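You operate a simulated robot arm through the tools that you are given. There is no shell and no other tool. Be economical: measure what you need, move in short steps, check, and stop when the job is done.

Carry out the task below with a simulated robot arm. There is one attempt and no reset: what you move stays moved.

TASK
Swap the collar on the upright shaft for the green roller.
Fine: lock the shaft again; the collar goes in the blue can, lid on.

It is judged by the outcome, as a careful person would: the job done as asked, and still so three seconds after it is handed in. It fails if anything else is knocked over, pushed out of place, dropped, spilled or broken.

THE ROBOT
A 6-joint arm with a two-finger parallel gripper, fixed in place. Base frame: the origin is at the foot of the arm, x ahead of it, y to its left, z up; the work surface is at about z = 0. Lengths are in mm, angles in rad, forces in N, time in s.
With the tool pointing down near the work surface it reaches from about 160 to 420 mm from the base axis. Its first joint turns from -1.152 to 1.152 rad. Payload 1.57 kg.
Tool frame: the origin (TCP) lies between the finger pads and is the grasp point; the fingertips stand 30 mm ahead of it; z points along the fingers, y is the line along which they close. The gripper opens to 80 mm. The fingers are 17 mm wide and 12 mm thick; the gripper's body (40 by 82 mm) begins 80 mm behind the TCP.
Orientation is that of the tool frame in the base frame, as a unit quaternion [w, x, y, z]. With the fingers straight down and closing along the base's y, the tool's x points along the base's -x, its y along +y and its z along -z.

THE INTERFACE
- The arm moves only by the tool servo_tool. Its argument "motion" is a list of rows, each a list of 7 numbers: the shift along the tool's x, y, z in mm, then the turn, a rotation vector about the tool's x, y, z in rad, then the finger opening in mm, from 0 to 80. In form: [[x, y, z, ax, ay, az, fingers], ...]. A call has 1 to 10 rows; each row shifts and turns the commanded pose from where the row before left it, along the tool's axes as they then stand. A row lasts 0.2 s, in which the tool goes at most 50 mm and 0.15 rad; a call with a longer step from one row to the next is refused whole, and so is a gripper value outside its range. A pose out of reach is approached as far as the arm can. The call stops where the force on the tool passes 70 N (or 10 N more than at its start, if that is more) or the arm is blocked; 0.2 s more then pass. The fingers move at their own pace (about 153 mm/s each) and stop on an object; they squeeze with about 29 N. The grip force told is the motor's: it shows also when the fingers shut on nothing. Time passes only in rows, and 0.2 s behind the last, so rows that do not move let the fingers close. It gives the time, the measured TCP pose, the force on the tool (base axes), the opening and the grip force at its end, in the units of the frame above (readings bear some noise).
- Cameras (640 x 400 px; columns grow to the right, rows downward): "scene" is fixed at [63.6, -339.4, 421.2]; the picture's right is [0.70, -0.72, 0.00], its down [-0.43, -0.41, -0.80] and it looks along [0.58, 0.56, -0.60] (base axes); focal length 218 px, centre (320, 200). "wrist" rides on the gripper at [-32, 0, -78] in the tool frame; the picture's right is [0.00, -1.00, 0.00], its down [0.97, 0.00, -0.24] and it looks along [0.24, 0.00, 0.97] (tool axes); focal length 218 px, centre (320, 200).
- get_image(camera): a new picture of that camera. No time passes.
- locate(camera, pixels): for up to 12 pixels [column, row] of the newest picture of that camera ("zoom" is the newest enlarged one), the place [x, y, z] in the base frame of the surface seen there, good to about 3 mm. No time passes.
- inspect(camera, box): a new picture of the part [left, top, right, bottom] of that camera's present view, enlarged. No time passes.
- close_job(): hands the job in; it is judged then, once.

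Work in short steps. Measure before you move; look again where a grasp or a placing could have gone wrong, and mend it. You have 80 turns and 34 pictures in all, the two below and enlarged ones among them. Open the gripper and draw the arm clear of the work before you hand the job in, unless the task says otherwise; then end with one line.

The tools are called after "Request:" as name(argument=value, ...) on one line, values as JSON. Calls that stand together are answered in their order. servo_tool: Moves the arm, as the interface text tells. Its arguments: {"type":"object","properties":{"motion":{"type":"array","items":{"type":"array","items":{"type":"number"}}}},"required":["motion"]} The other tools are called the same way: get_image (camera) takes a picture; locate (camera, pixels) gives the place of the surface under pixels of a picture; inspect (camera, box) takes an enlarged picture of a part of a camera's view; close_job () hands the job in.

At the start:

```text
t: 0.0
position: [228.5, -18.1, 269.4]
tcp_rot: [0.0, 0.001, 1.0, 0.0]
force: [-0.4, 0.2, 0.4]
finger_gap: 80.2
grip_force: 0.0
```

scene: 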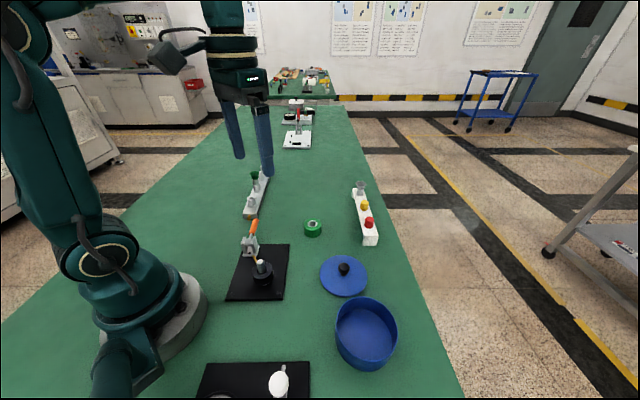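
wrist: 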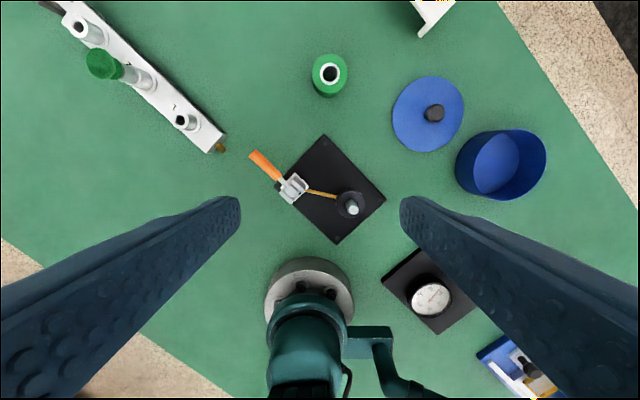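

The fixture with the orange-handled clamp is around wrist (320,190). I'll enlarge it in both views.

Request:
inspect(camera="wrist", box=[230, 120, 400, 250])

Request:
inspect(camera="scene", box=[210, 200, 310, 310])

```text
3.08 times, centred on (315, 185) of wrist
```

zoom: 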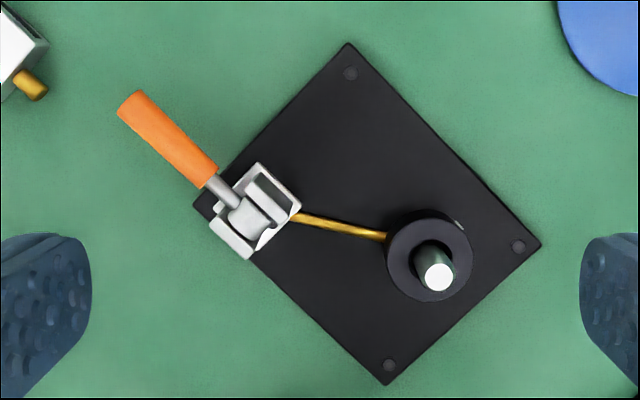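

```text
3.64 times, centred on (260, 255) of scene
```

zoom: 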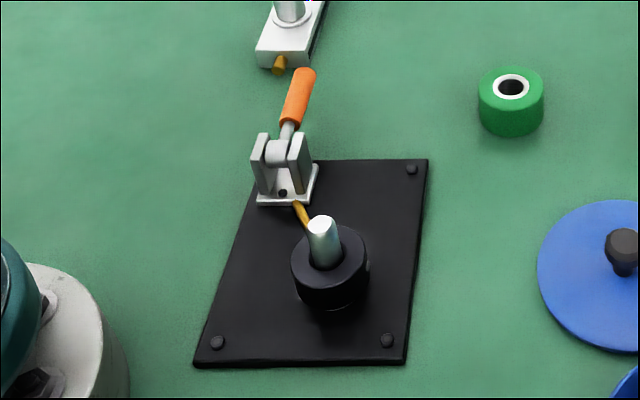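

I'll measure fixture points in the enlarged scene view, then in the wrist view.

Request:
locate(camera="zoom", pixels=[[322, 222], [328, 255], [352, 245], [300, 270], [365, 265], [330, 295], [297, 207], [307, 225], [305, 75], [287, 120], [276, 155], [260, 145]])

Request:
locate(camera="wrist", pixels=[[353, 209], [342, 200], [357, 197], [335, 196], [310, 190], [253, 155], [283, 178], [295, 184], [329, 74], [434, 113], [415, 90], [500, 165]])

```text
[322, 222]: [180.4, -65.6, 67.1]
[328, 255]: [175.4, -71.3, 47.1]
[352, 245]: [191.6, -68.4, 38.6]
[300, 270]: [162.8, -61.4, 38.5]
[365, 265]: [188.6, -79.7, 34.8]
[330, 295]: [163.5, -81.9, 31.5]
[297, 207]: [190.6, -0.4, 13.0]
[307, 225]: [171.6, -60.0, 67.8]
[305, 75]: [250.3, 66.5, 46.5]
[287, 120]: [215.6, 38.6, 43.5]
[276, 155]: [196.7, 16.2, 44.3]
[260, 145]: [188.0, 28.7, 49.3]
```

```text
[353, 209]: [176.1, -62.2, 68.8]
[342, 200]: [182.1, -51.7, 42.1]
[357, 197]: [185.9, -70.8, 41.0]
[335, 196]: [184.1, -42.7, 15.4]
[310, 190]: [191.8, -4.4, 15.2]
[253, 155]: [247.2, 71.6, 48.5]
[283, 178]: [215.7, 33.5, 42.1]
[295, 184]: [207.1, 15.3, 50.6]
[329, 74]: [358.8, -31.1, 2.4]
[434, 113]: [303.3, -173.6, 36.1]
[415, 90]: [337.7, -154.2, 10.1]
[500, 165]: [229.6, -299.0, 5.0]
```

Zoom gives sharp detail, so I'll zoom tighter on the clamp and collar, and on the roller and rack.

Request:
inspect(camera="scene", box=[240, 235, 280, 290])

Request:
inspect(camera="scene", box=[230, 160, 400, 260])

Request:
inspect(camera="scene", box=[190, 250, 420, 400])

```text
7.27 times, centred on (260, 262) of scene
```

zoom: 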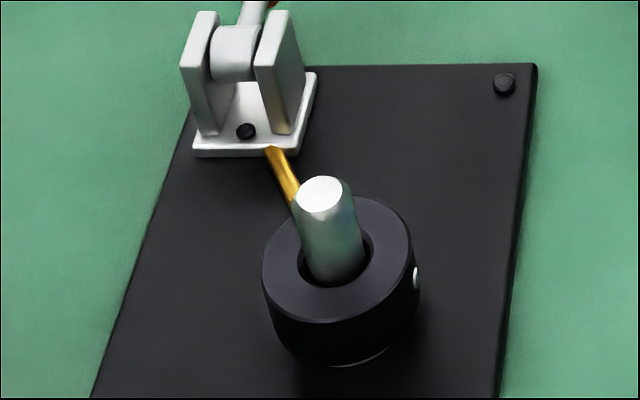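

```text
3.76 times, centred on (315, 210) of scene
```

zoom: 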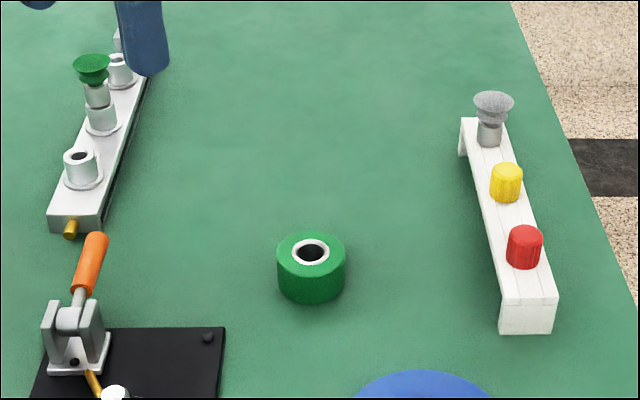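

```text
2.67 times, centred on (305, 325) of scene
```

zoom: 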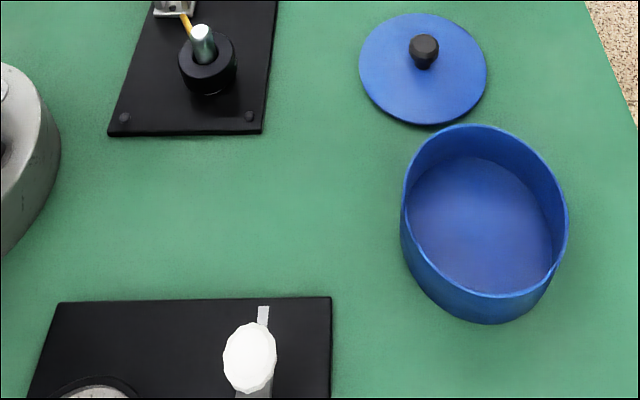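

The can at about (230,-299) is open and the lid lies beside it. I need a low side view of the clamp rod and the underside of the collar, so I'll tilt the wrist camera over from the -y side.

Request:
servo_tool(motion=[[9.5, -23, 35, 0, 0, 0, 80], [9.5, -23, 35, 0, 0, 0, 80], [9.5, -23, 35, 0, 0, 0, 80], [9.5, -23, 30, 0, 0, 0, 80], [0, 0, 0, -0.14, 0, 0, 80], [0, 0, 0, -0.14, 0, 0, 80], [0, 0, 0, -0.14, 0, 0, 80], [0, 0, 0, -0.14, 0, 0, 80], [0, 0, 0, -0.14, 0, 0, 80]])

Request:
get_image(camera="wrist")

```text
t: 2.0
position: [190.5, -110.8, 135.8]
tcp_rot: [0.001, 0.0, 0.939, 0.343]
force: [0.0, 0.0, -0.2]
finger_gap: 80.0
grip_force: 0.0
```

```text
26 pictures are left
```

wrist: 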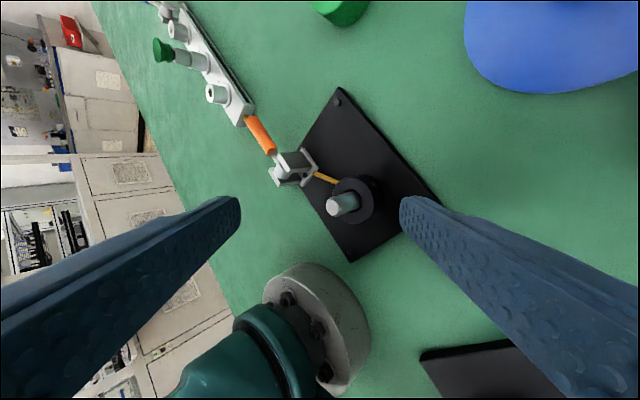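

Request:
inspect(camera="wrist", box=[240, 105, 420, 225])

```text
3.33 times, centred on (330, 165) of wrist
```

zoom: 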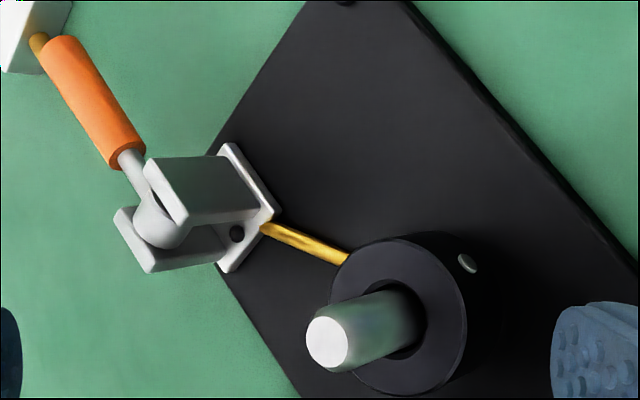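

Request:
locate(camera="zoom", pixels=[[268, 230], [305, 243], [340, 258], [467, 263], [480, 300], [490, 330], [330, 345], [160, 225], [130, 160], [70, 60], [115, 140], [180, 180]])

Request:
inspect(camera="wrist", box=[310, 155, 400, 225])

```text
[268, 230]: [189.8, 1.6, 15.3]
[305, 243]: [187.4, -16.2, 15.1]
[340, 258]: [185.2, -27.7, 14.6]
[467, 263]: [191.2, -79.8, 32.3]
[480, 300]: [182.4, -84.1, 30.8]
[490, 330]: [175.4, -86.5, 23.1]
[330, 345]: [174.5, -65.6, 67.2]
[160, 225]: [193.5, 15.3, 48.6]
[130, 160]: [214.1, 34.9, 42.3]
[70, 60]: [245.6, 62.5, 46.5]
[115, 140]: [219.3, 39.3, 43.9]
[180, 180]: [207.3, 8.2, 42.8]
```

```text
5.71 times, centred on (355, 190) of wrist
```

zoom: 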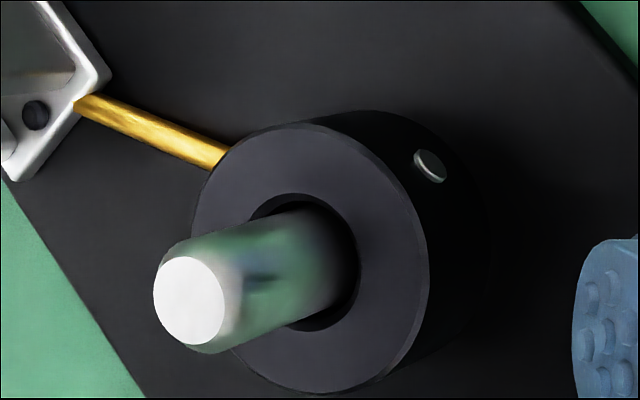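

The rod lies horizontally at z≈15 and runs under the collar to the shaft foot. The lever handle lies outward from the pivot at about (198,18,37) to its tip at about (251,71,42). I'll check the clearance to the rack end beside the handle tip.

Request:
locate(camera="wrist", pixels=[[249, 118], [240, 122], [252, 105], [247, 116], [272, 148], [262, 134], [216, 93], [160, 48], [178, 30]])

```text
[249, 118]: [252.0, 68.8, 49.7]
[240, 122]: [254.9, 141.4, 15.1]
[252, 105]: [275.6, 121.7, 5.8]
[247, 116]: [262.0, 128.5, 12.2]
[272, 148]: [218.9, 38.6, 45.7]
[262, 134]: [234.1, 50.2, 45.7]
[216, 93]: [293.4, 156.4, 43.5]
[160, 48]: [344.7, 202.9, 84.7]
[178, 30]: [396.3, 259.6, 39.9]
```

The rack is at y>120, which is well clear. I'll untilt and move above the handle, then yaw 45° and pre-tilt so I can follow the lever's arc.

Request:
servo_tool(motion=[[0, 0, 0, 0.14, 0, 0, 80], [0, 0, 0, 0.14, 0, 0, 80], [0, 0, 0, 0.14, 0, 0, 80], [0, 0, 0, 0.14, 0, 0, 80], [0, 0, 0, 0.14, 0, 0, 80], [-11.8, 42, 0, 0, 0, 0, 60], [-11.8, 42, 0, 0, 0, 0, 40], [-11.8, 42, 0, 0, 0, 0, 40], [-11.8, 42, 0, 0, 0, 0, 40]])

Request:
servo_tool(motion=[[0, 0, 0, 0, 0, -0.131, 40], [0, 0, 0, 0, 0, -0.131, 40], [0, 0, 0, 0, 0, -0.131, 40], [0, 0, 0, 0, 0, -0.131, 40], [0, 0, 0, 0, 0, -0.131, 40], [0, 0, 0, 0, 0, -0.131, 40], [0, 0, 0, 0, 0.125, 0, 40], [0, 0, 0, 0, 0.125, 0, 40], [0, 0, 0, 0, 0.125, 0, 40], [0, 0, 0, 0, 0.125, 0, 40]])

Request:
get_image(camera="wrist")

```text
t: 4.0
position: [236.5, 57.9, 136.9]
tcp_rot: [0.0, 0.0, 1.0, 0.0]
force: [-0.8, -0.6, 0.3]
finger_gap: 39.8
grip_force: 0.1
```

```text
t: 6.2
position: [238.2, 57.4, 136.4]
tcp_rot: [-0.23, -0.371, 0.895, -0.096]
force: [-0.2, -0.1, -0.1]
finger_gap: 40.0
grip_force: 0.1
```

```text
23 pictures are left
```

wrist: 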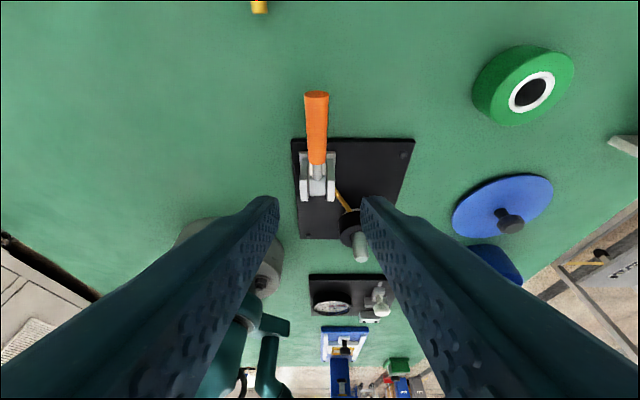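

The handle (317,130) is centred between the fingers. I'll descend so the TCP is on the handle at about (239,59,47) and close.

Request:
servo_tool(motion=[[-11.1, 0, 19.4, 0, 0, 0, 40], [-11.1, 0, 19.4, 0, 0, 0, 40], [-11.1, 0, 19.4, 0, 0, 0, 40], [-11.1, 0, 19.4, 0, 0, 0, 40], [0, 0, 0, 0, 0, 0, 40], [0, 0, 0, 0, 0, 0, 5], [0, 0, 0, 0, 0, 0, 5]])

Request:
inspect(camera="scene", box=[210, 190, 310, 300])

```text
t: 7.8
position: [238.5, 57.7, 45.4]
tcp_rot: [-0.228, -0.371, 0.895, -0.095]
force: [-10.5, 11.7, -4.2]
finger_gap: 19.0
grip_force: 8.0
```

```text
3.64 times, centred on (260, 245) of scene
```

zoom: 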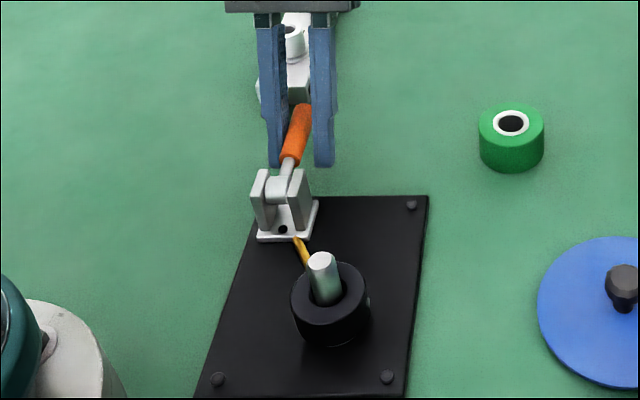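

One finger touches first (15 N along tool +y). I'll shift 2.5 mm that way and let the grip settle.

Request:
servo_tool(motion=[[0, 2.5, 0, 0, 0, 0, 5], [0, 0, 0, 0, 0, 0, 5], [0, 0, 0, 0, 0, 0, 5]])

```text
t: 8.6
position: [238.4, 60.3, 44.7]
tcp_rot: [-0.229, -0.37, 0.895, -0.094]
force: [-12.0, 5.6, -3.0]
finger_gap: 16.1
grip_force: 5.9
```

Request:
servo_tool(motion=[[0, 1, 0, 0, 0, 0, 0], [0, 0, 0, 0, 0, 0, 0], [0, 0, 0, 0, 0, 0, 0]])

Request:
get_image(camera="wrist")

```text
t: 9.4
position: [237.2, 60.8, 45.5]
tcp_rot: [-0.228, -0.371, 0.895, -0.097]
force: [-2.0, -10.3, -6.0]
finger_gap: 14.7
grip_force: 30.9
```

```text
21 pictures are left
```

wrist: 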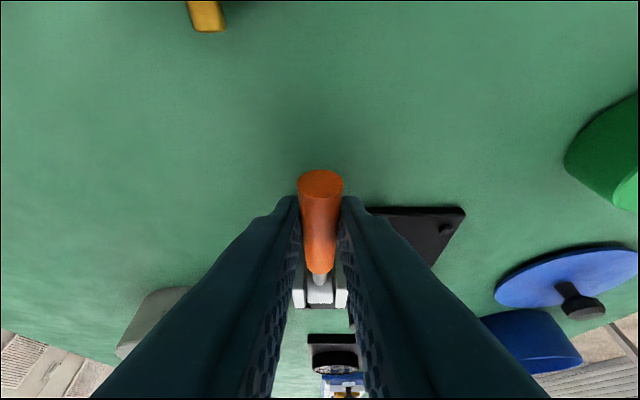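

The handle is gripped at 14.7 mm. I'll follow the arc about the pivot upward, turning with the handle, and check the force after 4 rows.

Request:
servo_tool(motion=[[5.37, 0, -6.19, 0, -0.14, 0, 0], [5.37, 0, -6.19, 0, -0.14, 0, 0], [5.37, 0, -6.19, 0, -0.14, 0, 0], [5.37, 0, -6.19, 0, -0.14, 0, 0]])

```text
t: 10.4
position: [228.3, 52.0, 73.9]
tcp_rot: [0.031, -0.384, 0.923, 0.012]
force: [11.7, -6.6, -3.9]
finger_gap: 14.7
grip_force: 31.2
```

Forces are low and the lever follows. I'll continue 4 more rows.

Request:
servo_tool(motion=[[5.37, 0, -6.19, 0, -0.14, 0, 0], [5.37, 0, -6.19, 0, -0.14, 0, 0], [5.37, 0, -6.19, 0, -0.14, 0, 0], [5.37, 0, -6.19, 0, -0.14, 0, 0]])

Request:
inspect(camera="scene", box=[210, 190, 310, 300])

```text
t: 11.4
position: [207.0, 30.9, 92.6]
tcp_rot: [0.281, -0.362, 0.881, 0.115]
force: [13.2, -10.1, -12.4]
finger_gap: 14.5
grip_force: 31.1
```

```text
3.64 times, centred on (260, 245) of scene
```

zoom: 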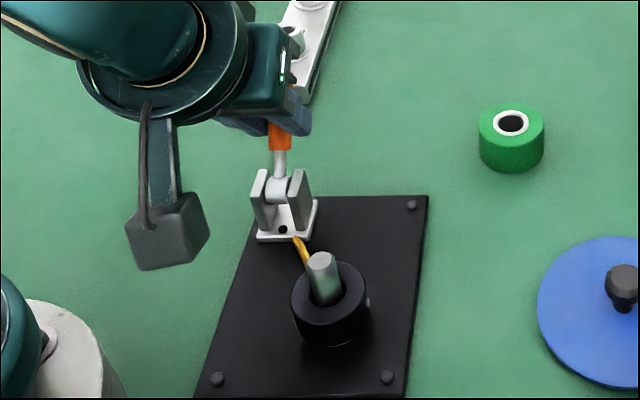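

The handle is near 68°, moving freely. I'll continue to slightly past vertical and watch for a stop.

Request:
servo_tool(motion=[[5.37, 0, -6.19, 0, -0.14, 0, 0], [5.37, 0, -6.19, 0, -0.14, 0, 0], [5.37, 0, -6.19, 0, -0.14, 0, 0], [5.37, 0, -6.19, 0, -0.14, 0, 0]])

Request:
inspect(camera="scene", box=[210, 190, 310, 300])

```text
t: 12.4
position: [193.3, -2.0, 109.4]
tcp_rot: [0.513, -0.318, 0.768, 0.214]
force: [0.2, -1.1, 0.2]
finger_gap: 0.1
grip_force: 21.0
out of reach, approached as far as the arm can: row 4
```

```text
3.64 times, centred on (260, 245) of scene
```

zoom: 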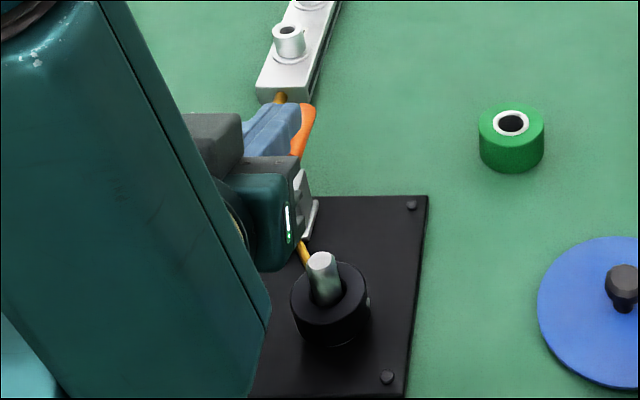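

The arm ran out of reach at the end, so the handle slipped out and fell back outward. I'll back up and untilt, then regrip, this time letting the handle pivot in the pads with less tool tilt.

Request:
servo_tool(motion=[[-23, 0, -9.5, 0, 0, 0, 0], [-23, 0, -9.5, 0, 0, 0, 0], [0, 0, 0, 0, 0.14, 0, 0], [0, 0, 0, 0, 0.14, 0, 0], [0, 0, 0, 0, 0.14, 0, 0], [0, 0, 0, 0, 0.14, 0, 0], [0, 0, 0, 0, 0.14, 0, 0], [0, 0, 0, 0, 0.14, 0, 20], [0, 0, 0, 0, 0.14, 0, 40], [0, 0, 0, 0, 0.14, 0, 40]])

```text
t: 14.6
position: [193.0, -2.4, 159.6]
tcp_rot: [0.027, -0.384, 0.923, 0.011]
force: [-0.4, 0.8, -0.3]
finger_gap: 40.2
grip_force: 0.1
```

Request:
servo_tool(motion=[[-38.5, 6.7, 2.3, 0, 0, 0, 40], [-38.5, 6.7, 2.3, 0, 0, 0, 40], [0, 0, 0, 0, 0.14, 0, 40], [0, 0, 0, 0, 0.14, 0, 40], [0, 0, 0, 0, 0.14, 0, 40], [0, 0, 0, 0, 0.14, 0, 40], [-15, 0, 26.3, 0, 0, 0, 40], [-11, 0, 20, 0, 0, 0, 40], [0, 0, 0, 0, 0, 0, 40]])

Request:
get_image(camera="wrist")

```text
t: 16.6
position: [237.3, 63.7, 106.2]
tcp_rot: [-0.228, -0.371, 0.895, -0.095]
force: [1.1, -0.8, 0.6]
finger_gap: 39.8
grip_force: 0.1
```

```text
18 pictures are left
```

wrist: 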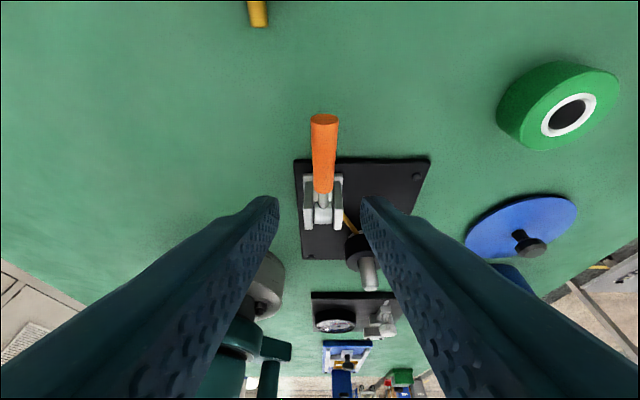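

The handle sits about 2 mm toward tool -y. I'll shift, descend onto the handle axis (z≈42), and close.

Request:
servo_tool(motion=[[-10.2, -2, 18.7, 0, 0, 0, 40], [-10.2, 0, 18.7, 0, 0, 0, 40], [-10.2, 0, 18.7, 0, 0, 0, 40], [0, 0, 0, 0, 0, 0, 15], [0, 0, 0, 0, 0, 0, 0], [0, 0, 0, 0, 0, 0, 0], [0, 0, 0, 0, 0, 0, 0]])

```text
t: 18.2
position: [239.4, 62.8, 43.4]
tcp_rot: [-0.228, -0.37, 0.896, -0.094]
force: [-1.6, 3.1, -6.5]
finger_gap: 14.8
grip_force: 31.2
```

It is firmly gripped. I'll run the first six arc rows with reduced tool rotation.

Request:
servo_tool(motion=[[7.5, 0, -8.9, 0, -0.09, 0, 0], [8.5, 0, -8.1, 0, -0.09, 0, 0], [9.3, 0, -7.1, 0, -0.09, 0, 0], [10.0, 0, -6.0, 0, -0.09, 0, 0], [10.6, 0, -4.9, 0, -0.09, 0, 0], [11.1, 0, -3.8, 0, -0.09, 0, 0]])

Request:
servo_tool(motion=[[11.5, 0, -2.5, 0, -0.09, 0, 0], [11.7, 0, -1.1, 0, -0.09, 0, 0]])

Request:
inspect(camera="scene", box=[210, 190, 310, 300])

```text
t: 19.6
position: [208.6, 31.8, 94.4]
tcp_rot: [0.02, -0.383, 0.923, 0.007]
force: [5.0, 22.9, -9.8]
finger_gap: 14.9
grip_force: 31.0
```

```text
t: 20.2
position: [193.1, 15.1, 96.1]
tcp_rot: [0.101, -0.381, 0.918, 0.042]
force: [0.3, -0.4, -0.3]
finger_gap: 0.0
grip_force: 21.0
```

```text
3.64 times, centred on (260, 245) of scene
```

zoom: 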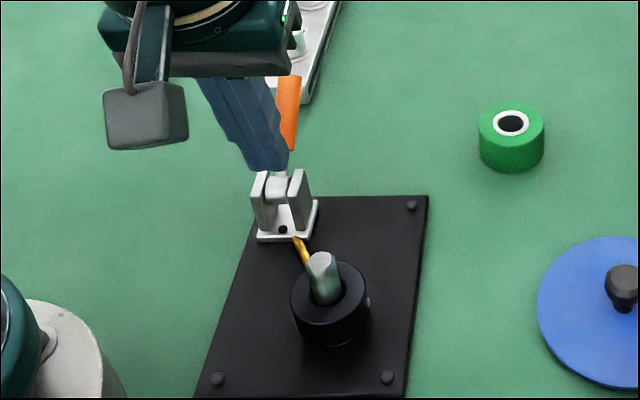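

The fingers slipped off near 75°, which may be the lever's stop, and the handle seems to stay raised. I'll rise clear and look again.

Request:
servo_tool(motion=[[-5, 0, -24, 0, 0, 0, 0], [-10, 0, -47, 0, 0, 0, 0], [0, 0, 0, 0, 0, 0, 0]])

Request:
inspect(camera="scene", box=[210, 190, 310, 300])

Request:
get_image(camera="wrist")

```text
t: 21.0
position: [191.2, 14.7, 168.4]
tcp_rot: [0.102, -0.38, 0.918, 0.042]
force: [0.9, -0.8, -1.3]
finger_gap: 0.0
grip_force: 21.5
```

```text
3.64 times, centred on (260, 245) of scene
```

zoom: 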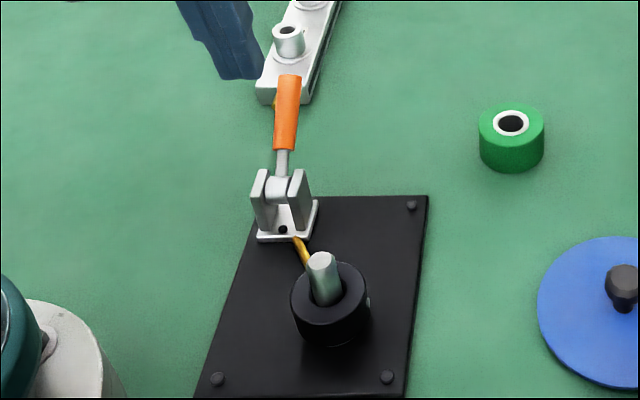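

```text
15 pictures are left
```

wrist: 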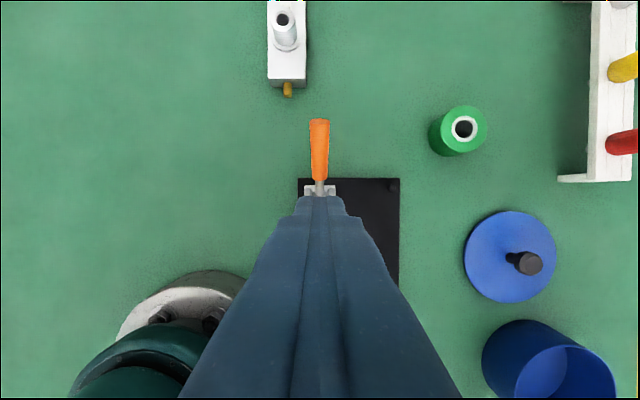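

Request:
locate(camera="wrist", pixels=[[320, 124], [320, 150], [319, 175], [463, 129], [457, 106], [528, 263], [510, 213]])

Request:
locate(camera="zoom", pixels=[[289, 80], [286, 110], [284, 145], [322, 258], [307, 255], [340, 270], [512, 122], [480, 130], [535, 120], [512, 150], [345, 300]])

```text
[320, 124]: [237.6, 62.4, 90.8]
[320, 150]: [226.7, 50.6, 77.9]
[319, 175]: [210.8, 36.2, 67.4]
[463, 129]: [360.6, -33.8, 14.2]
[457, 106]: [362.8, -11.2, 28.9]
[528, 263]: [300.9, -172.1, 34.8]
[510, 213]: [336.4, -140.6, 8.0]
```

```text
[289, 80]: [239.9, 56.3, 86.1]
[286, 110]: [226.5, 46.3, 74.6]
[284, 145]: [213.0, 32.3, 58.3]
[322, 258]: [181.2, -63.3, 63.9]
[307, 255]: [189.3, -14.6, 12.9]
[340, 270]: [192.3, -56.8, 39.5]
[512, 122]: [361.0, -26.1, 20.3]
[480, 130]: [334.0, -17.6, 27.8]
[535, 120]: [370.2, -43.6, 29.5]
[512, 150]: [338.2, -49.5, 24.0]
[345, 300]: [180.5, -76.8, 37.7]
```

Handle tip is at (239,60,90), about 45°, and it stays there by friction. I'll push it on over from outside with closed, vertical fingers against the tip.

Request:
servo_tool(motion=[[0, 0, 0, 0, 0.11, 0, 0], [0, 0, 0, 0, 0.11, 0, 0], [-46, 0, 0, 0, 0, 0, 0], [-46, 0, 0, 0, 0, 0, 0], [0, 0, 34, 0, 0, 0, 0], [0, 0, 34, 0, 0, 0, 0], [0, 0, 0, 0, 0, 0, 0]])

Request:
servo_tool(motion=[[10, 0, 0, 0, 0, 0, 0], [10, 0, 0, 0, 0, 0, 0], [8, 0, 0, 0, 0, 0, 0], [8, 0, 0, 0, 0, 0, 0]])

```text
t: 22.6
position: [256.8, 80.9, 100.1]
tcp_rot: [0.0, -0.384, 0.923, 0.0]
force: [0.7, 0.3, -0.9]
finger_gap: 0.0
grip_force: 21.5
```

```text
t: 23.5
position: [242.9, 66.4, 102.2]
tcp_rot: [0.021, -0.382, 0.924, 0.004]
force: [1.7, 1.7, 0.4]
finger_gap: 0.0
grip_force: 21.5
stopped in row 4: the force on the tool passed its limit (the readings are from after the stop); the commanded pose is now the measured one
```

The handle stops hard near 50° (70 N), so that is the end of its travel; the lever is thrown. I'll back off, rise, and yaw back to closing along base y.

Request:
servo_tool(motion=[[-12, 0, 0, 0, 0, 0, 0], [0, 0, -45, 0, 0, 0, 0], [0, 0, -35, 0, 0, 0, 0], [0, 0, 0, 0, 0, 0.131, 20], [0, 0, 0, 0, 0, 0.131, 60], [0, 0, 0, 0, 0, 0.131, 60], [0, 0, 0, 0, 0, 0.131, 60], [0, 0, 0, 0, 0, 0.131, 60], [0, 0, 0, 0, 0, 0.131, 60], [0, 0, 0, 0, 0, 0, 60]])

```text
t: 25.7
position: [249.9, 72.3, 181.1]
tcp_rot: [0.016, 0.002, 1.0, 0.011]
force: [-0.4, 0.4, 0.8]
finger_gap: 60.2
grip_force: 0.1
```

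Request:
servo_tool(motion=[[18.1, -34.3, 0, 0.022, 0.032, -0.004, 60], [18.1, -34.3, 0, 0, 0, 0, 60], [18.1, -34.3, 0, 0, 0, 0, 60], [18.1, -34.3, 0, 0, 0, 0, 60], [0, 0, 40, 0, 0, 0, 60], [0, 0, 0, 0, 0, 0, 60]])

Request:
get_image(camera="wrist")

```text
t: 27.1
position: [175.2, -64.9, 141.9]
tcp_rot: [0.001, 0.0, 1.0, 0.0]
force: [0.0, -0.4, -0.1]
finger_gap: 60.2
grip_force: 0.0
```

```text
14 pictures are left
```

wrist: 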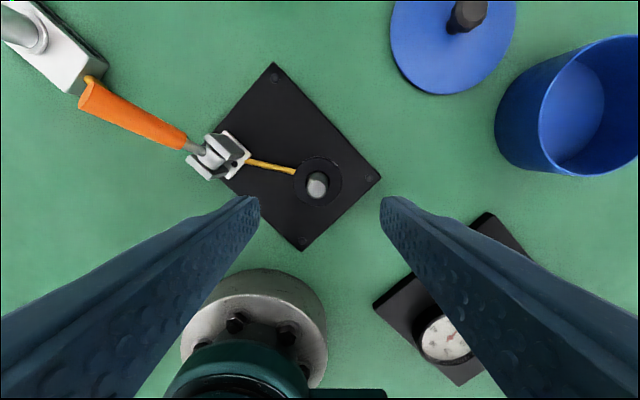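

Back-projecting, the shaft axis is near (179.5,-63.5). I'll correct by +4 in x and +1 in y, descend to z=50, and close on the collar.

Request:
servo_tool(motion=[[-4.2, 1.2, 20, 0, 0, 0, 60], [0, 0, 36, 0, 0, 0, 60], [0, 0, 36, 0, 0, 0, 60], [0, 0, 0, 0, 0, 0, 60], [0, 0, 0, 0, 0, 0, 30], [0, 0, 0, 0, 0, 0, 30], [0, 0, 0, 0, 0, 0, 30], [0, 0, 0, 0, 0, 0, 30]])

Request:
inspect(camera="scene", box=[220, 210, 300, 300])

```text
t: 28.9
position: [179.1, -64.0, 47.9]
tcp_rot: [0.0, -0.001, 1.0, 0.001]
force: [3.7, 20.1, -8.4]
finger_gap: 41.1
grip_force: 28.9
```

```text
4.44 times, centred on (260, 255) of scene
```

zoom: 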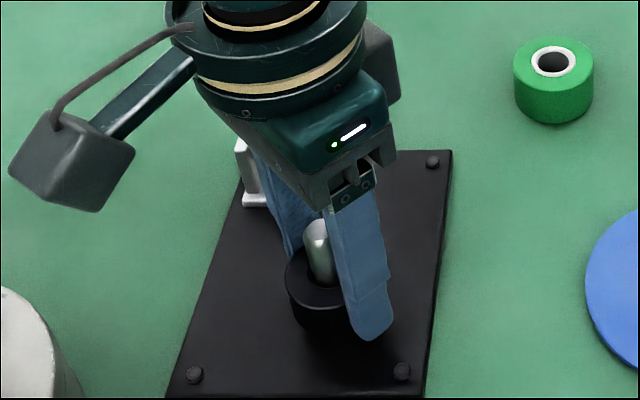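

The collar is gripped at 41 mm. I'll relieve the side force with a small +y shift, then lift slowly.

Request:
servo_tool(motion=[[0, 1, 0, 0, 0, 0, 30], [0, 0, -3, 0, 0, 0, 30], [0, 0, -4, 0, 0, 0, 30], [0, 0, -5, 0, 0, 0, 30], [0, 0, -8, 0, 0, 0, 30]])

```text
t: 30.1
position: [179.5, -62.5, 67.4]
tcp_rot: [-0.003, -0.001, 1.0, 0.001]
force: [-14.3, -2.8, -8.5]
finger_gap: 41.1
grip_force: 28.6
```

It rose 20 mm under only a small force. I'll keep lifting until clear of the shaft and look.

Request:
servo_tool(motion=[[0, 0, -12, 0, 0, 0, 30], [0, 0, -12, 0, 0, 0, 30], [0, 0, -12, 0, 0, 0, 30], [0, 0, -20, 0, 0, 0, 30], [0, 0, -20, 0, 0, 0, 30], [0, 0, 0, 0, 0, 0, 30]])

Request:
inspect(camera="scene", box=[200, 190, 310, 300])

```text
t: 31.5
position: [181.6, -61.1, 145.9]
tcp_rot: [0.001, -0.001, 1.0, 0.0]
force: [-0.2, -0.4, -1.7]
finger_gap: 40.6
grip_force: 29.0
```

```text
3.64 times, centred on (255, 245) of scene
```

zoom: 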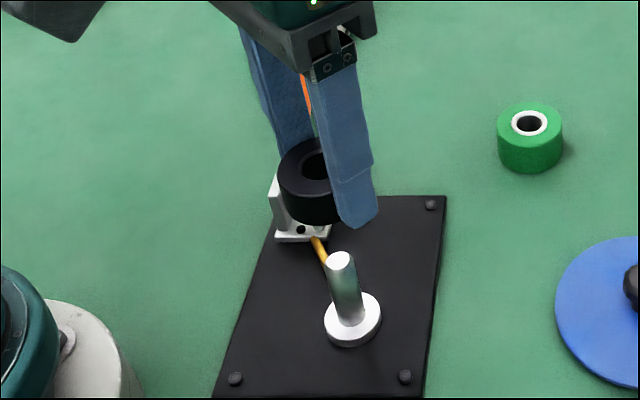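

The collar is off and the seat flange is visible. I'll locate the can rim and lid using the earlier full scene picture.

Request:
locate(camera="scene", pixels=[[336, 322], [396, 325], [365, 299], [350, 303], [384, 305], [340, 340], [393, 340], [365, 350], [365, 325], [344, 268], [320, 276], [367, 276]])

```text
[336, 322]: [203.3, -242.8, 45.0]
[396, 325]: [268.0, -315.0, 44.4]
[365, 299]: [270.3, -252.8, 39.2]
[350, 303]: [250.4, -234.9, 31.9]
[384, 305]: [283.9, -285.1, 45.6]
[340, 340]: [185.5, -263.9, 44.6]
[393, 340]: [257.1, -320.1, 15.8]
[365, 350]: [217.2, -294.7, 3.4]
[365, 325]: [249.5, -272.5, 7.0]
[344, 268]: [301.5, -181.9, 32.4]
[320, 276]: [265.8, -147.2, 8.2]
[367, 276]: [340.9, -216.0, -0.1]
```

The can centre is about (235,-278), R≈49, with rim z≈45. I'll raise slightly, carry the collar over it, and check with the wrist camera.

Request:
servo_tool(motion=[[-27, 0, -20, 0, 0, 0, 30], [-27, 0, 0, 0, 0, 0, 30], [0, -43.4, 0, 0, 0, 0, 30], [0, -43.4, 0, 0, 0, 0, 30], [0, -43.4, 0, 0, 0, 0, 30], [0, -43.4, 0, 0, 0, 0, 30], [0, -43.4, 0, 0, 0, 0, 30], [0, 0, 0, 0, 0, 0, 30]])

Request:
get_image(camera="wrist")

```text
t: 33.3
position: [233.7, -279.0, 163.8]
tcp_rot: [-0.001, -0.001, 1.0, 0.001]
force: [-0.4, -0.7, -1.1]
finger_gap: 41.1
grip_force: 29.6
```

```text
11 pictures are left
```

wrist: 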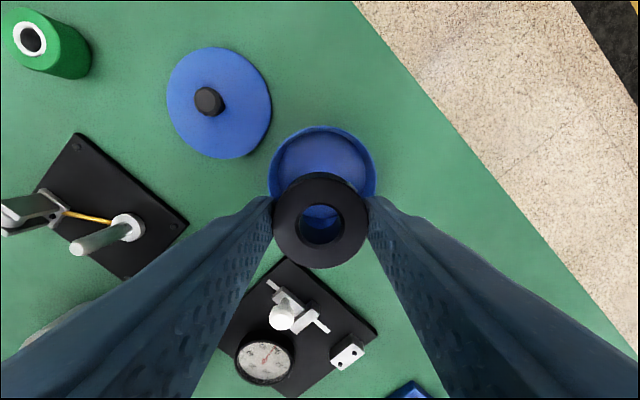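

The can is centred at about (233.5,-280.5), so the collar is almost above it. I'll lower it into the can and watch for contact.

Request:
servo_tool(motion=[[0, -1.5, 30, 0, 0, 0, 30], [0, 0, 30, 0, 0, 0, 30], [0, 0, 30, 0, 0, 0, 30], [0, 0, 20, 0, 0, 0, 30], [0, 0, 6, 0, 0, 0, 30], [0, 0, 4, 0, 0, 0, 30], [0, 0, 0, 0, 0, 0, 30]])

```text
t: 34.9
position: [236.2, -281.9, 44.7]
tcp_rot: [0.0, -0.001, 1.0, 0.001]
force: [-0.9, -0.4, -2.2]
finger_gap: 41.1
grip_force: 29.0
```

Request:
servo_tool(motion=[[0, 0, 3, 0, 0, 0, 30], [0, 0, 2, 0, 0, 0, 30], [0, 0, 2, 0, 0, 0, 30], [0, 0, 0, 0, 0, 0, 30]])

```text
t: 35.9
position: [236.3, -281.2, 37.1]
tcp_rot: [0.0, -0.001, 1.0, 0.0]
force: [0.0, -0.2, -2.4]
finger_gap: 41.1
grip_force: 29.6
```

Request:
servo_tool(motion=[[0, 0, 1, 0, 0, 0, 30], [0, 0, 1, 0, 0, 0, 30], [0, 0, 0, 0, 0, 0, 30]])

```text
t: 36.7
position: [235.8, -281.3, 35.3]
tcp_rot: [0.0, 0.0, 1.0, -0.001]
force: [0.0, 2.1, 3.8]
finger_gap: 40.8
grip_force: 28.6
```

Light contact now (Fz +3.8), so the collar is on the can floor. I'll open slightly and rise.

Request:
servo_tool(motion=[[0, 0, 0, 0, 0, 0, 46], [0, 0, 0, 0, 0, 0, 52], [0, 0, 0, 0, 0, 0, 52], [0, 0, -30, 0, 0, 0, 52], [0, 0, -45, 0, 0, 0, 52], [0, 0, -45, 0, 0, 0, 52], [0, 0, 0, 0, 0, 0, 52]])

Request:
get_image(camera="wrist")

```text
t: 38.3
position: [234.7, -280.7, 155.3]
tcp_rot: [0.0, -0.001, 1.0, 0.001]
force: [-0.3, -0.5, -0.2]
finger_gap: 52.3
grip_force: 0.0
```

```text
10 pictures are left
```

wrist: 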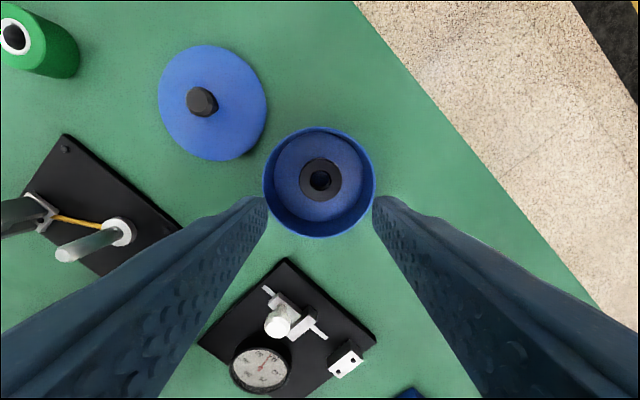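

The collar lies centred in the can, whose centre is about (233.2,-280). The lid knob is near (306,-180), so I'll move above it and check.

Request:
servo_tool(motion=[[-23.8, 33.6, 0, 0, 0, 0, 52], [-23.8, 33.6, 0, 0, 0, 0, 52], [-23.8, 33.6, 0, 0, 0, 0, 52], [0, 0, 25, 0, 0, 0, 52], [0, 0, 0, 0, 0, 0, 52]])

Request:
get_image(camera="wrist")

```text
t: 39.5
position: [305.1, -179.5, 128.2]
tcp_rot: [0.0, -0.001, 1.0, 0.0]
force: [0.3, -0.2, 0.3]
finger_gap: 52.1
grip_force: 0.0
```

```text
9 pictures are left
```

wrist: 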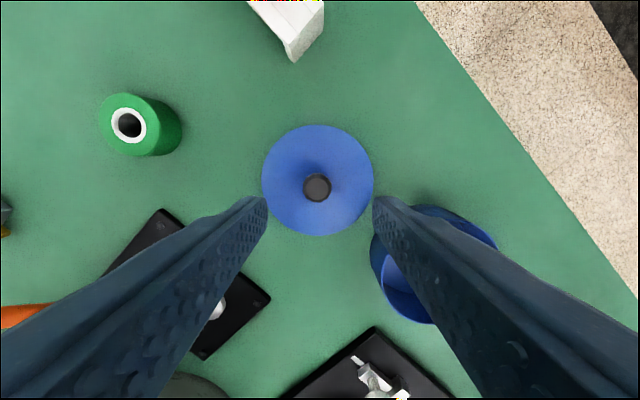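

The knob is at about (305.5,-177.2). I'll shift +2.3 in y, descend to z=45 with tips at 15, and grip the knob.

Request:
servo_tool(motion=[[-0.4, 2.3, 28, 0, 0, 0, 52], [0, 0, 28, 0, 0, 0, 52], [0, 0, 27, 0, 0, 0, 45], [0, 0, 0, 0, 0, 0, 30], [0, 0, 0, 0, 0, 0, 5], [0, 0, 0, 0, 0, 0, 5], [0, 0, 0, 0, 0, 0, 5]])

```text
t: 41.1
position: [304.2, -176.5, 46.0]
tcp_rot: [0.0, -0.001, 1.0, 0.0]
force: [-0.4, -0.4, -0.6]
finger_gap: 22.2
grip_force: 29.2
```

The knob is gripped (22 mm). I'll lift and inspect the lid from the wrist view.

Request:
servo_tool(motion=[[0, 0, -10, 0, 0, 0, 5], [0, 0, -30, 0, 0, 0, 5], [0, 0, -30, 0, 0, 0, 5], [0, 0, 0, 0, 0, 0, 5]])

Request:
get_image(camera="wrist")

```text
t: 42.1
position: [306.6, -177.2, 118.3]
tcp_rot: [0.0, -0.001, 1.0, 0.0]
force: [-0.1, -0.3, -0.6]
finger_gap: 22.5
grip_force: 28.6
```

```text
8 pictures are left
```

wrist: 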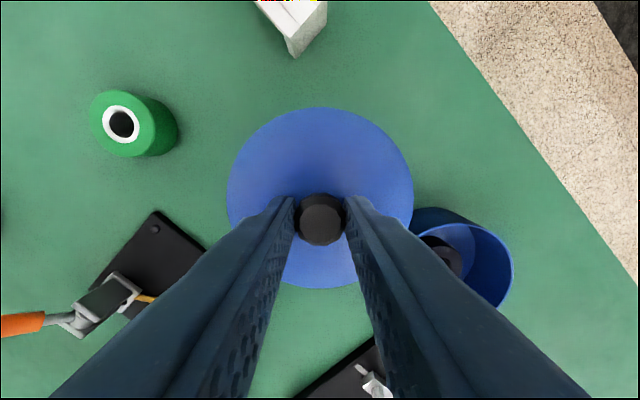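

The lid hangs level and centred on the TCP (within 1 mm). I'll carry it over the can and lower to just above the rim.

Request:
servo_tool(motion=[[24, -34.4, 0, 0, 0, 0, 5], [24, -34.4, 0, 0, 0, 0, 5], [23.9, -34.3, 0, 0, 0, 0, 5], [0, 0, 15, 0, 0, 0, 5], [0, 0, 0, 0, 0, 0, 5]])

Request:
inspect(camera="scene", box=[310, 260, 430, 380])

```text
t: 43.3
position: [234.9, -283.5, 102.0]
tcp_rot: [0.0, 0.0, 1.0, 0.0]
force: [0.1, 0.0, -0.1]
finger_gap: 22.3
grip_force: 29.1
```

```text
3.33 times, centred on (370, 320) of scene
```

zoom: 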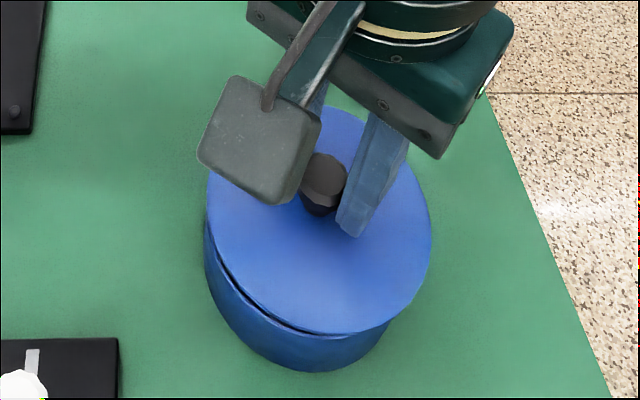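

Lid left edge (207) versus can wall (204) suggests the lid is about 2 mm toward picture-right, and the reading agrees (y=-283.5). I'll correct by (-1,+2) and re-read.

Request:
servo_tool(motion=[[1, 2, 0, 0, 0, 0, 5], [0, 0, 0, 0, 0, 0, 5]])

Request:
servo_tool(motion=[[0, 0, 4, 0, 0, 0, 5], [0, 0, 2, 0, 0, 0, 5], [0, 0, 0, 0, 0, 0, 5]])

Request:
servo_tool(motion=[[0, 0, 2, 0, 0, 0, 5], [0, 0, 2, 0, 0, 0, 5], [0, 0, 0, 0, 0, 0, 5]])

```text
t: 43.9
position: [234.8, -279.7, 101.6]
tcp_rot: [0.0, 0.0, 1.0, 0.0]
force: [-0.6, -0.2, 0.5]
finger_gap: 22.4
grip_force: 28.8
```

```text
t: 44.7
position: [234.3, -278.7, 95.7]
tcp_rot: [0.0, -0.001, 1.0, 0.0]
force: [0.0, 0.0, -0.5]
finger_gap: 22.5
grip_force: 28.6
```

```text
t: 45.5
position: [235.1, -278.8, 92.0]
tcp_rot: [0.0, -0.001, 1.0, 0.001]
force: [0.3, -0.2, -0.9]
finger_gap: 22.6
grip_force: 29.0
```

Request:
servo_tool(motion=[[0.5, -0.8, 1, 0, 0, 0, 5], [0, 0, 1, 0, 0, 0, 5], [0, 0, 1, 0, 0, 0, 5], [0, 0, 0, 0, 0, 0, 5]])

Request:
servo_tool(motion=[[0, 0, 1, 0, 0, 0, 5], [0, 0, 1, 0, 0, 0, 5], [0, 0, 0, 0, 0, 0, 5]])

```text
t: 46.5
position: [234.1, -280.3, 89.3]
tcp_rot: [0.001, -0.001, 1.0, -0.001]
force: [-0.1, 0.1, -1.3]
finger_gap: 22.8
grip_force: 29.0
```

```text
t: 47.3
position: [234.5, -279.8, 87.2]
tcp_rot: [0.0, -0.002, 1.0, 0.0]
force: [-0.4, -0.9, -0.7]
finger_gap: 22.5
grip_force: 29.0
```

There is still no contact although the lid bottom is at z≈41, below the rim at about 45, so the skirt appears to be engaging. I'll keep lowering until it seats.

Request:
servo_tool(motion=[[0, 0, 1, 0, 0, 0, 5], [0, 0, 1, 0, 0, 0, 5], [0, 0, 1, 0, 0, 0, 5], [0, 0, 0, 0, 0, 0, 5]])

Request:
inspect(camera="scene", box=[310, 260, 430, 380])

```text
t: 48.3
position: [234.3, -279.7, 84.6]
tcp_rot: [0.0, -0.001, 1.0, -0.001]
force: [-5.9, 7.0, 35.7]
finger_gap: 22.8
grip_force: 29.4
```

```text
3.33 times, centred on (370, 320) of scene
```

zoom: 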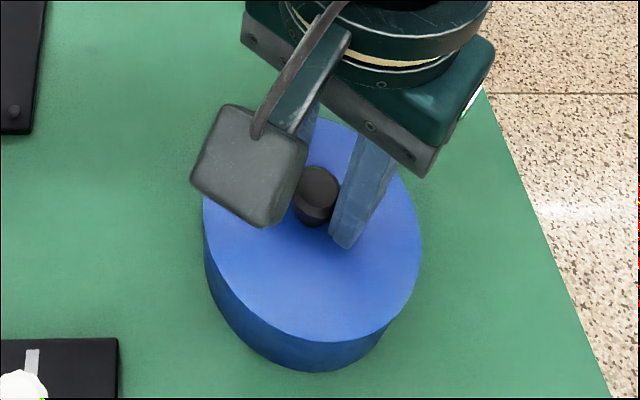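

The lid is flush on the can, with firm contact. I'll relax, release the knob, and rise.

Request:
servo_tool(motion=[[0, 0, -0.7, 0, 0, 0, 5], [0, 0, 0, 0, 0, 0, 32], [0, 0, 0, 0, 0, 0, 45], [0, 0, -20, 0, 0, 0, 45], [0, 0, -40, 0, 0, 0, 60], [0, 0, -20, 0, 0, 0, 60], [0, 0, 0, 0, 0, 0, 60]])

Request:
get_image(camera="wrist")

```text
t: 49.9
position: [234.6, -279.3, 165.9]
tcp_rot: [-0.001, -0.001, 1.0, 0.0]
force: [0.6, 0.1, 0.2]
finger_gap: 60.0
grip_force: 0.0
```

```text
5 pictures are left
```

wrist: 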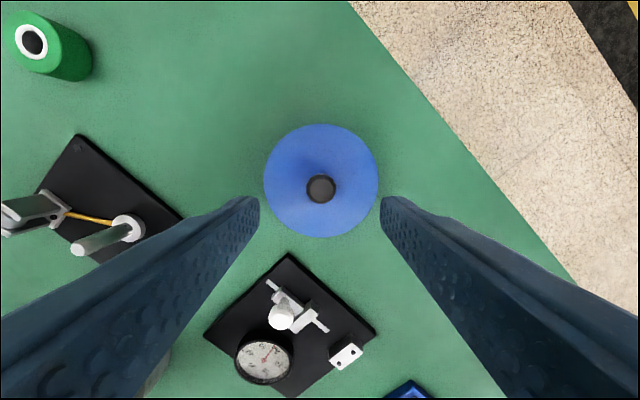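

The lid is on. Before fetching the roller, I'll pass over the shaft for one precise view of its axis.

Request:
servo_tool(motion=[[11, 43.2, 0, 0, 0, 0, 60], [11, 43.2, 0, 0, 0, 0, 60], [11, 43.2, 0, 0, 0, 0, 60], [11, 43.2, 0, 0, 0, 0, 60], [11, 43.2, 0, 0, 0, 0, 60], [0, 0, 30, 0, 0, 0, 60], [0, 0, 0, 0, 0, 0, 60]])

Request:
servo_tool(motion=[[0, 0, 0, 0, 0, 0, 70]])

Request:
servo_tool(motion=[[0, 0, 0, 0, 0, 0, 70]])

Request:
inspect(camera="wrist", box=[260, 130, 380, 230])

```text
t: 51.5
position: [180.0, -63.5, 135.8]
tcp_rot: [0.0, -0.001, 1.0, 0.0]
force: [0.3, -0.4, -1.2]
finger_gap: 60.0
grip_force: 0.1
```

```text
t: 51.9
position: [179.7, -62.9, 135.6]
tcp_rot: [0.0, -0.001, 1.0, 0.0]
force: [0.0, 0.5, 1.1]
finger_gap: 70.0
grip_force: 0.1
```

```text
t: 52.3
position: [180.2, -64.3, 135.2]
tcp_rot: [0.0, 0.0, 1.0, 0.0]
force: [-0.2, 0.6, 0.0]
finger_gap: 70.0
grip_force: 0.1
```

```text
4.00 times, centred on (320, 180) of wrist
```

zoom: 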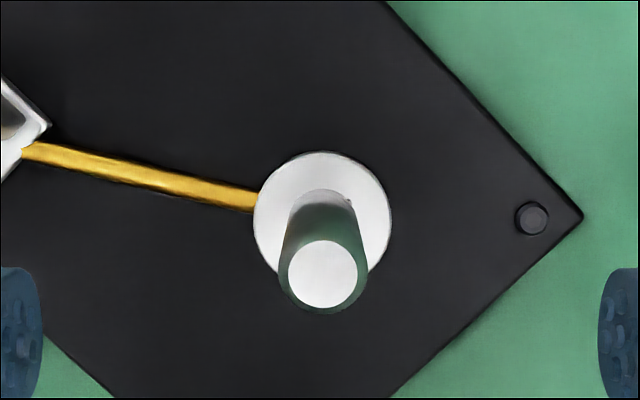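

The shaft axis is at TCP+(-3.0,-0.3), that is (177.0,-63.8). Now I'll move above the roller near (353,-32).

Request:
servo_tool(motion=[[-43.25, 7.88, 0, 0, 0, 0, 70], [-43.25, 7.88, 0, 0, 0, 0, 70], [-43.25, 7.87, 0, 0, 0, 0, 70], [-43.25, 7.87, 0, 0, 0, 0, 70], [0, 0, 20, 0, 0, 0, 70], [0, 0, 0, 0, 0, 0, 70]])

Request:
inspect(camera="wrist", box=[240, 130, 400, 230])

```text
t: 53.7
position: [354.3, -31.7, 114.8]
tcp_rot: [0.0, -0.001, 1.0, 0.0]
force: [0.3, -0.3, -0.3]
finger_gap: 70.0
grip_force: 0.0
```

```text
4.00 times, centred on (320, 180) of wrist
```

zoom: 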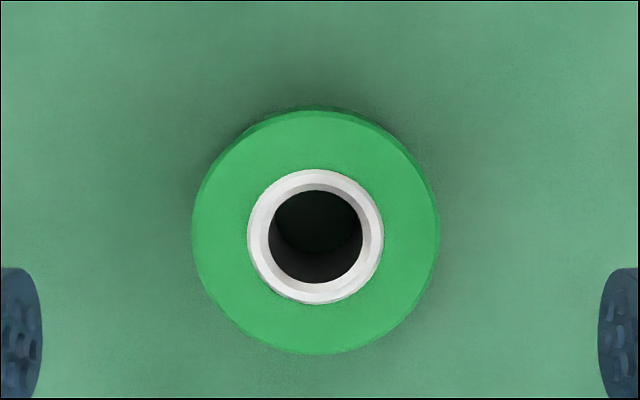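

The bore is at TCP+(0,+1). I'll descend to z≈41 and grip the roller.

Request:
servo_tool(motion=[[0, 1, 30, 0, 0, 0, 70], [0, 0, 30, 0, 0, 0, 70], [0, 0, 14, 0, 0, 0, 70], [0, 0, 0, 0, 0, 0, 55], [0, 0, 0, 0, 0, 0, 35], [0, 0, 0, 0, 0, 0, 35], [0, 0, 0, 0, 0, 0, 35]])

Request:
servo_tool(motion=[[0, 0, -10, 0, 0, 0, 35], [0, 0, -40, 0, 0, 0, 35], [0, 0, -40, 0, 0, 0, 35], [0, 0, 0, 0, 0, 0, 35]])

Request:
inspect(camera="wrist", box=[240, 190, 400, 290])

```text
t: 55.3
position: [350.8, -30.3, 42.4]
tcp_rot: [0.0, 0.0, 1.0, 0.0]
force: [0.6, 0.8, 0.1]
finger_gap: 46.6
grip_force: 28.6
```

```text
t: 56.3
position: [349.8, -31.5, 133.1]
tcp_rot: [0.0, -0.001, 1.0, -0.001]
force: [-0.6, -0.1, -0.2]
finger_gap: 46.7
grip_force: 28.7
```

```text
4.00 times, centred on (320, 240) of wrist
```

zoom: 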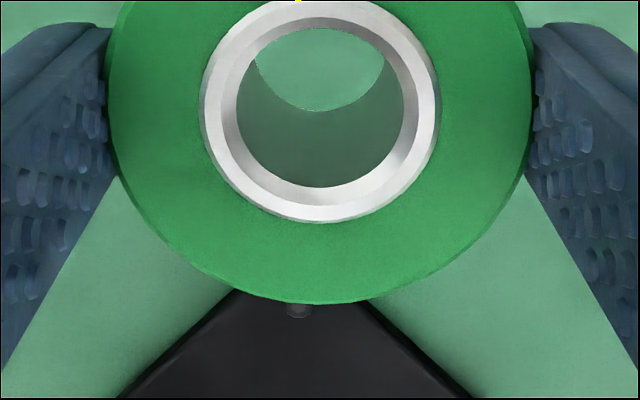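

The roller is held, with its bore about 1.8 mm ahead (+x) of the TCP, so the target TCP is (175.2,-63.8). I'll carry it over the shaft and average several readings.

Request:
servo_tool(motion=[[43.7, -8.1, 0, 0, 0, 0, 35], [43.7, -8.1, 0, 0, 0, 0, 35], [43.7, -8.1, 0, 0, 0, 0, 35], [43.7, -8, 0, 0, 0, 0, 35], [0, 0, 0, 0, 0, 0, 35]])

Request:
servo_tool(motion=[[0, 0, 8, 0, 0, 0, 35], [0, 0, 0, 0, 0, 0, 35]])

Request:
servo_tool(motion=[[0, 0, 0, 0, 0, 0, 35]])

```text
t: 57.5
position: [175.9, -65.4, 130.1]
tcp_rot: [0.0, 0.0, 1.0, 0.0]
force: [0.7, 0.2, -2.2]
finger_gap: 46.5
grip_force: 29.1
```

```text
t: 58.1
position: [177.4, -65.4, 122.7]
tcp_rot: [0.0, -0.001, 1.0, 0.0]
force: [-0.3, -0.1, -0.6]
finger_gap: 46.5
grip_force: 28.8
```

```text
t: 58.5
position: [177.6, -66.5, 123.2]
tcp_rot: [0.0, 0.0, 1.0, -0.001]
force: [0.2, 0.4, -0.7]
finger_gap: 46.4
grip_force: 29.1
```

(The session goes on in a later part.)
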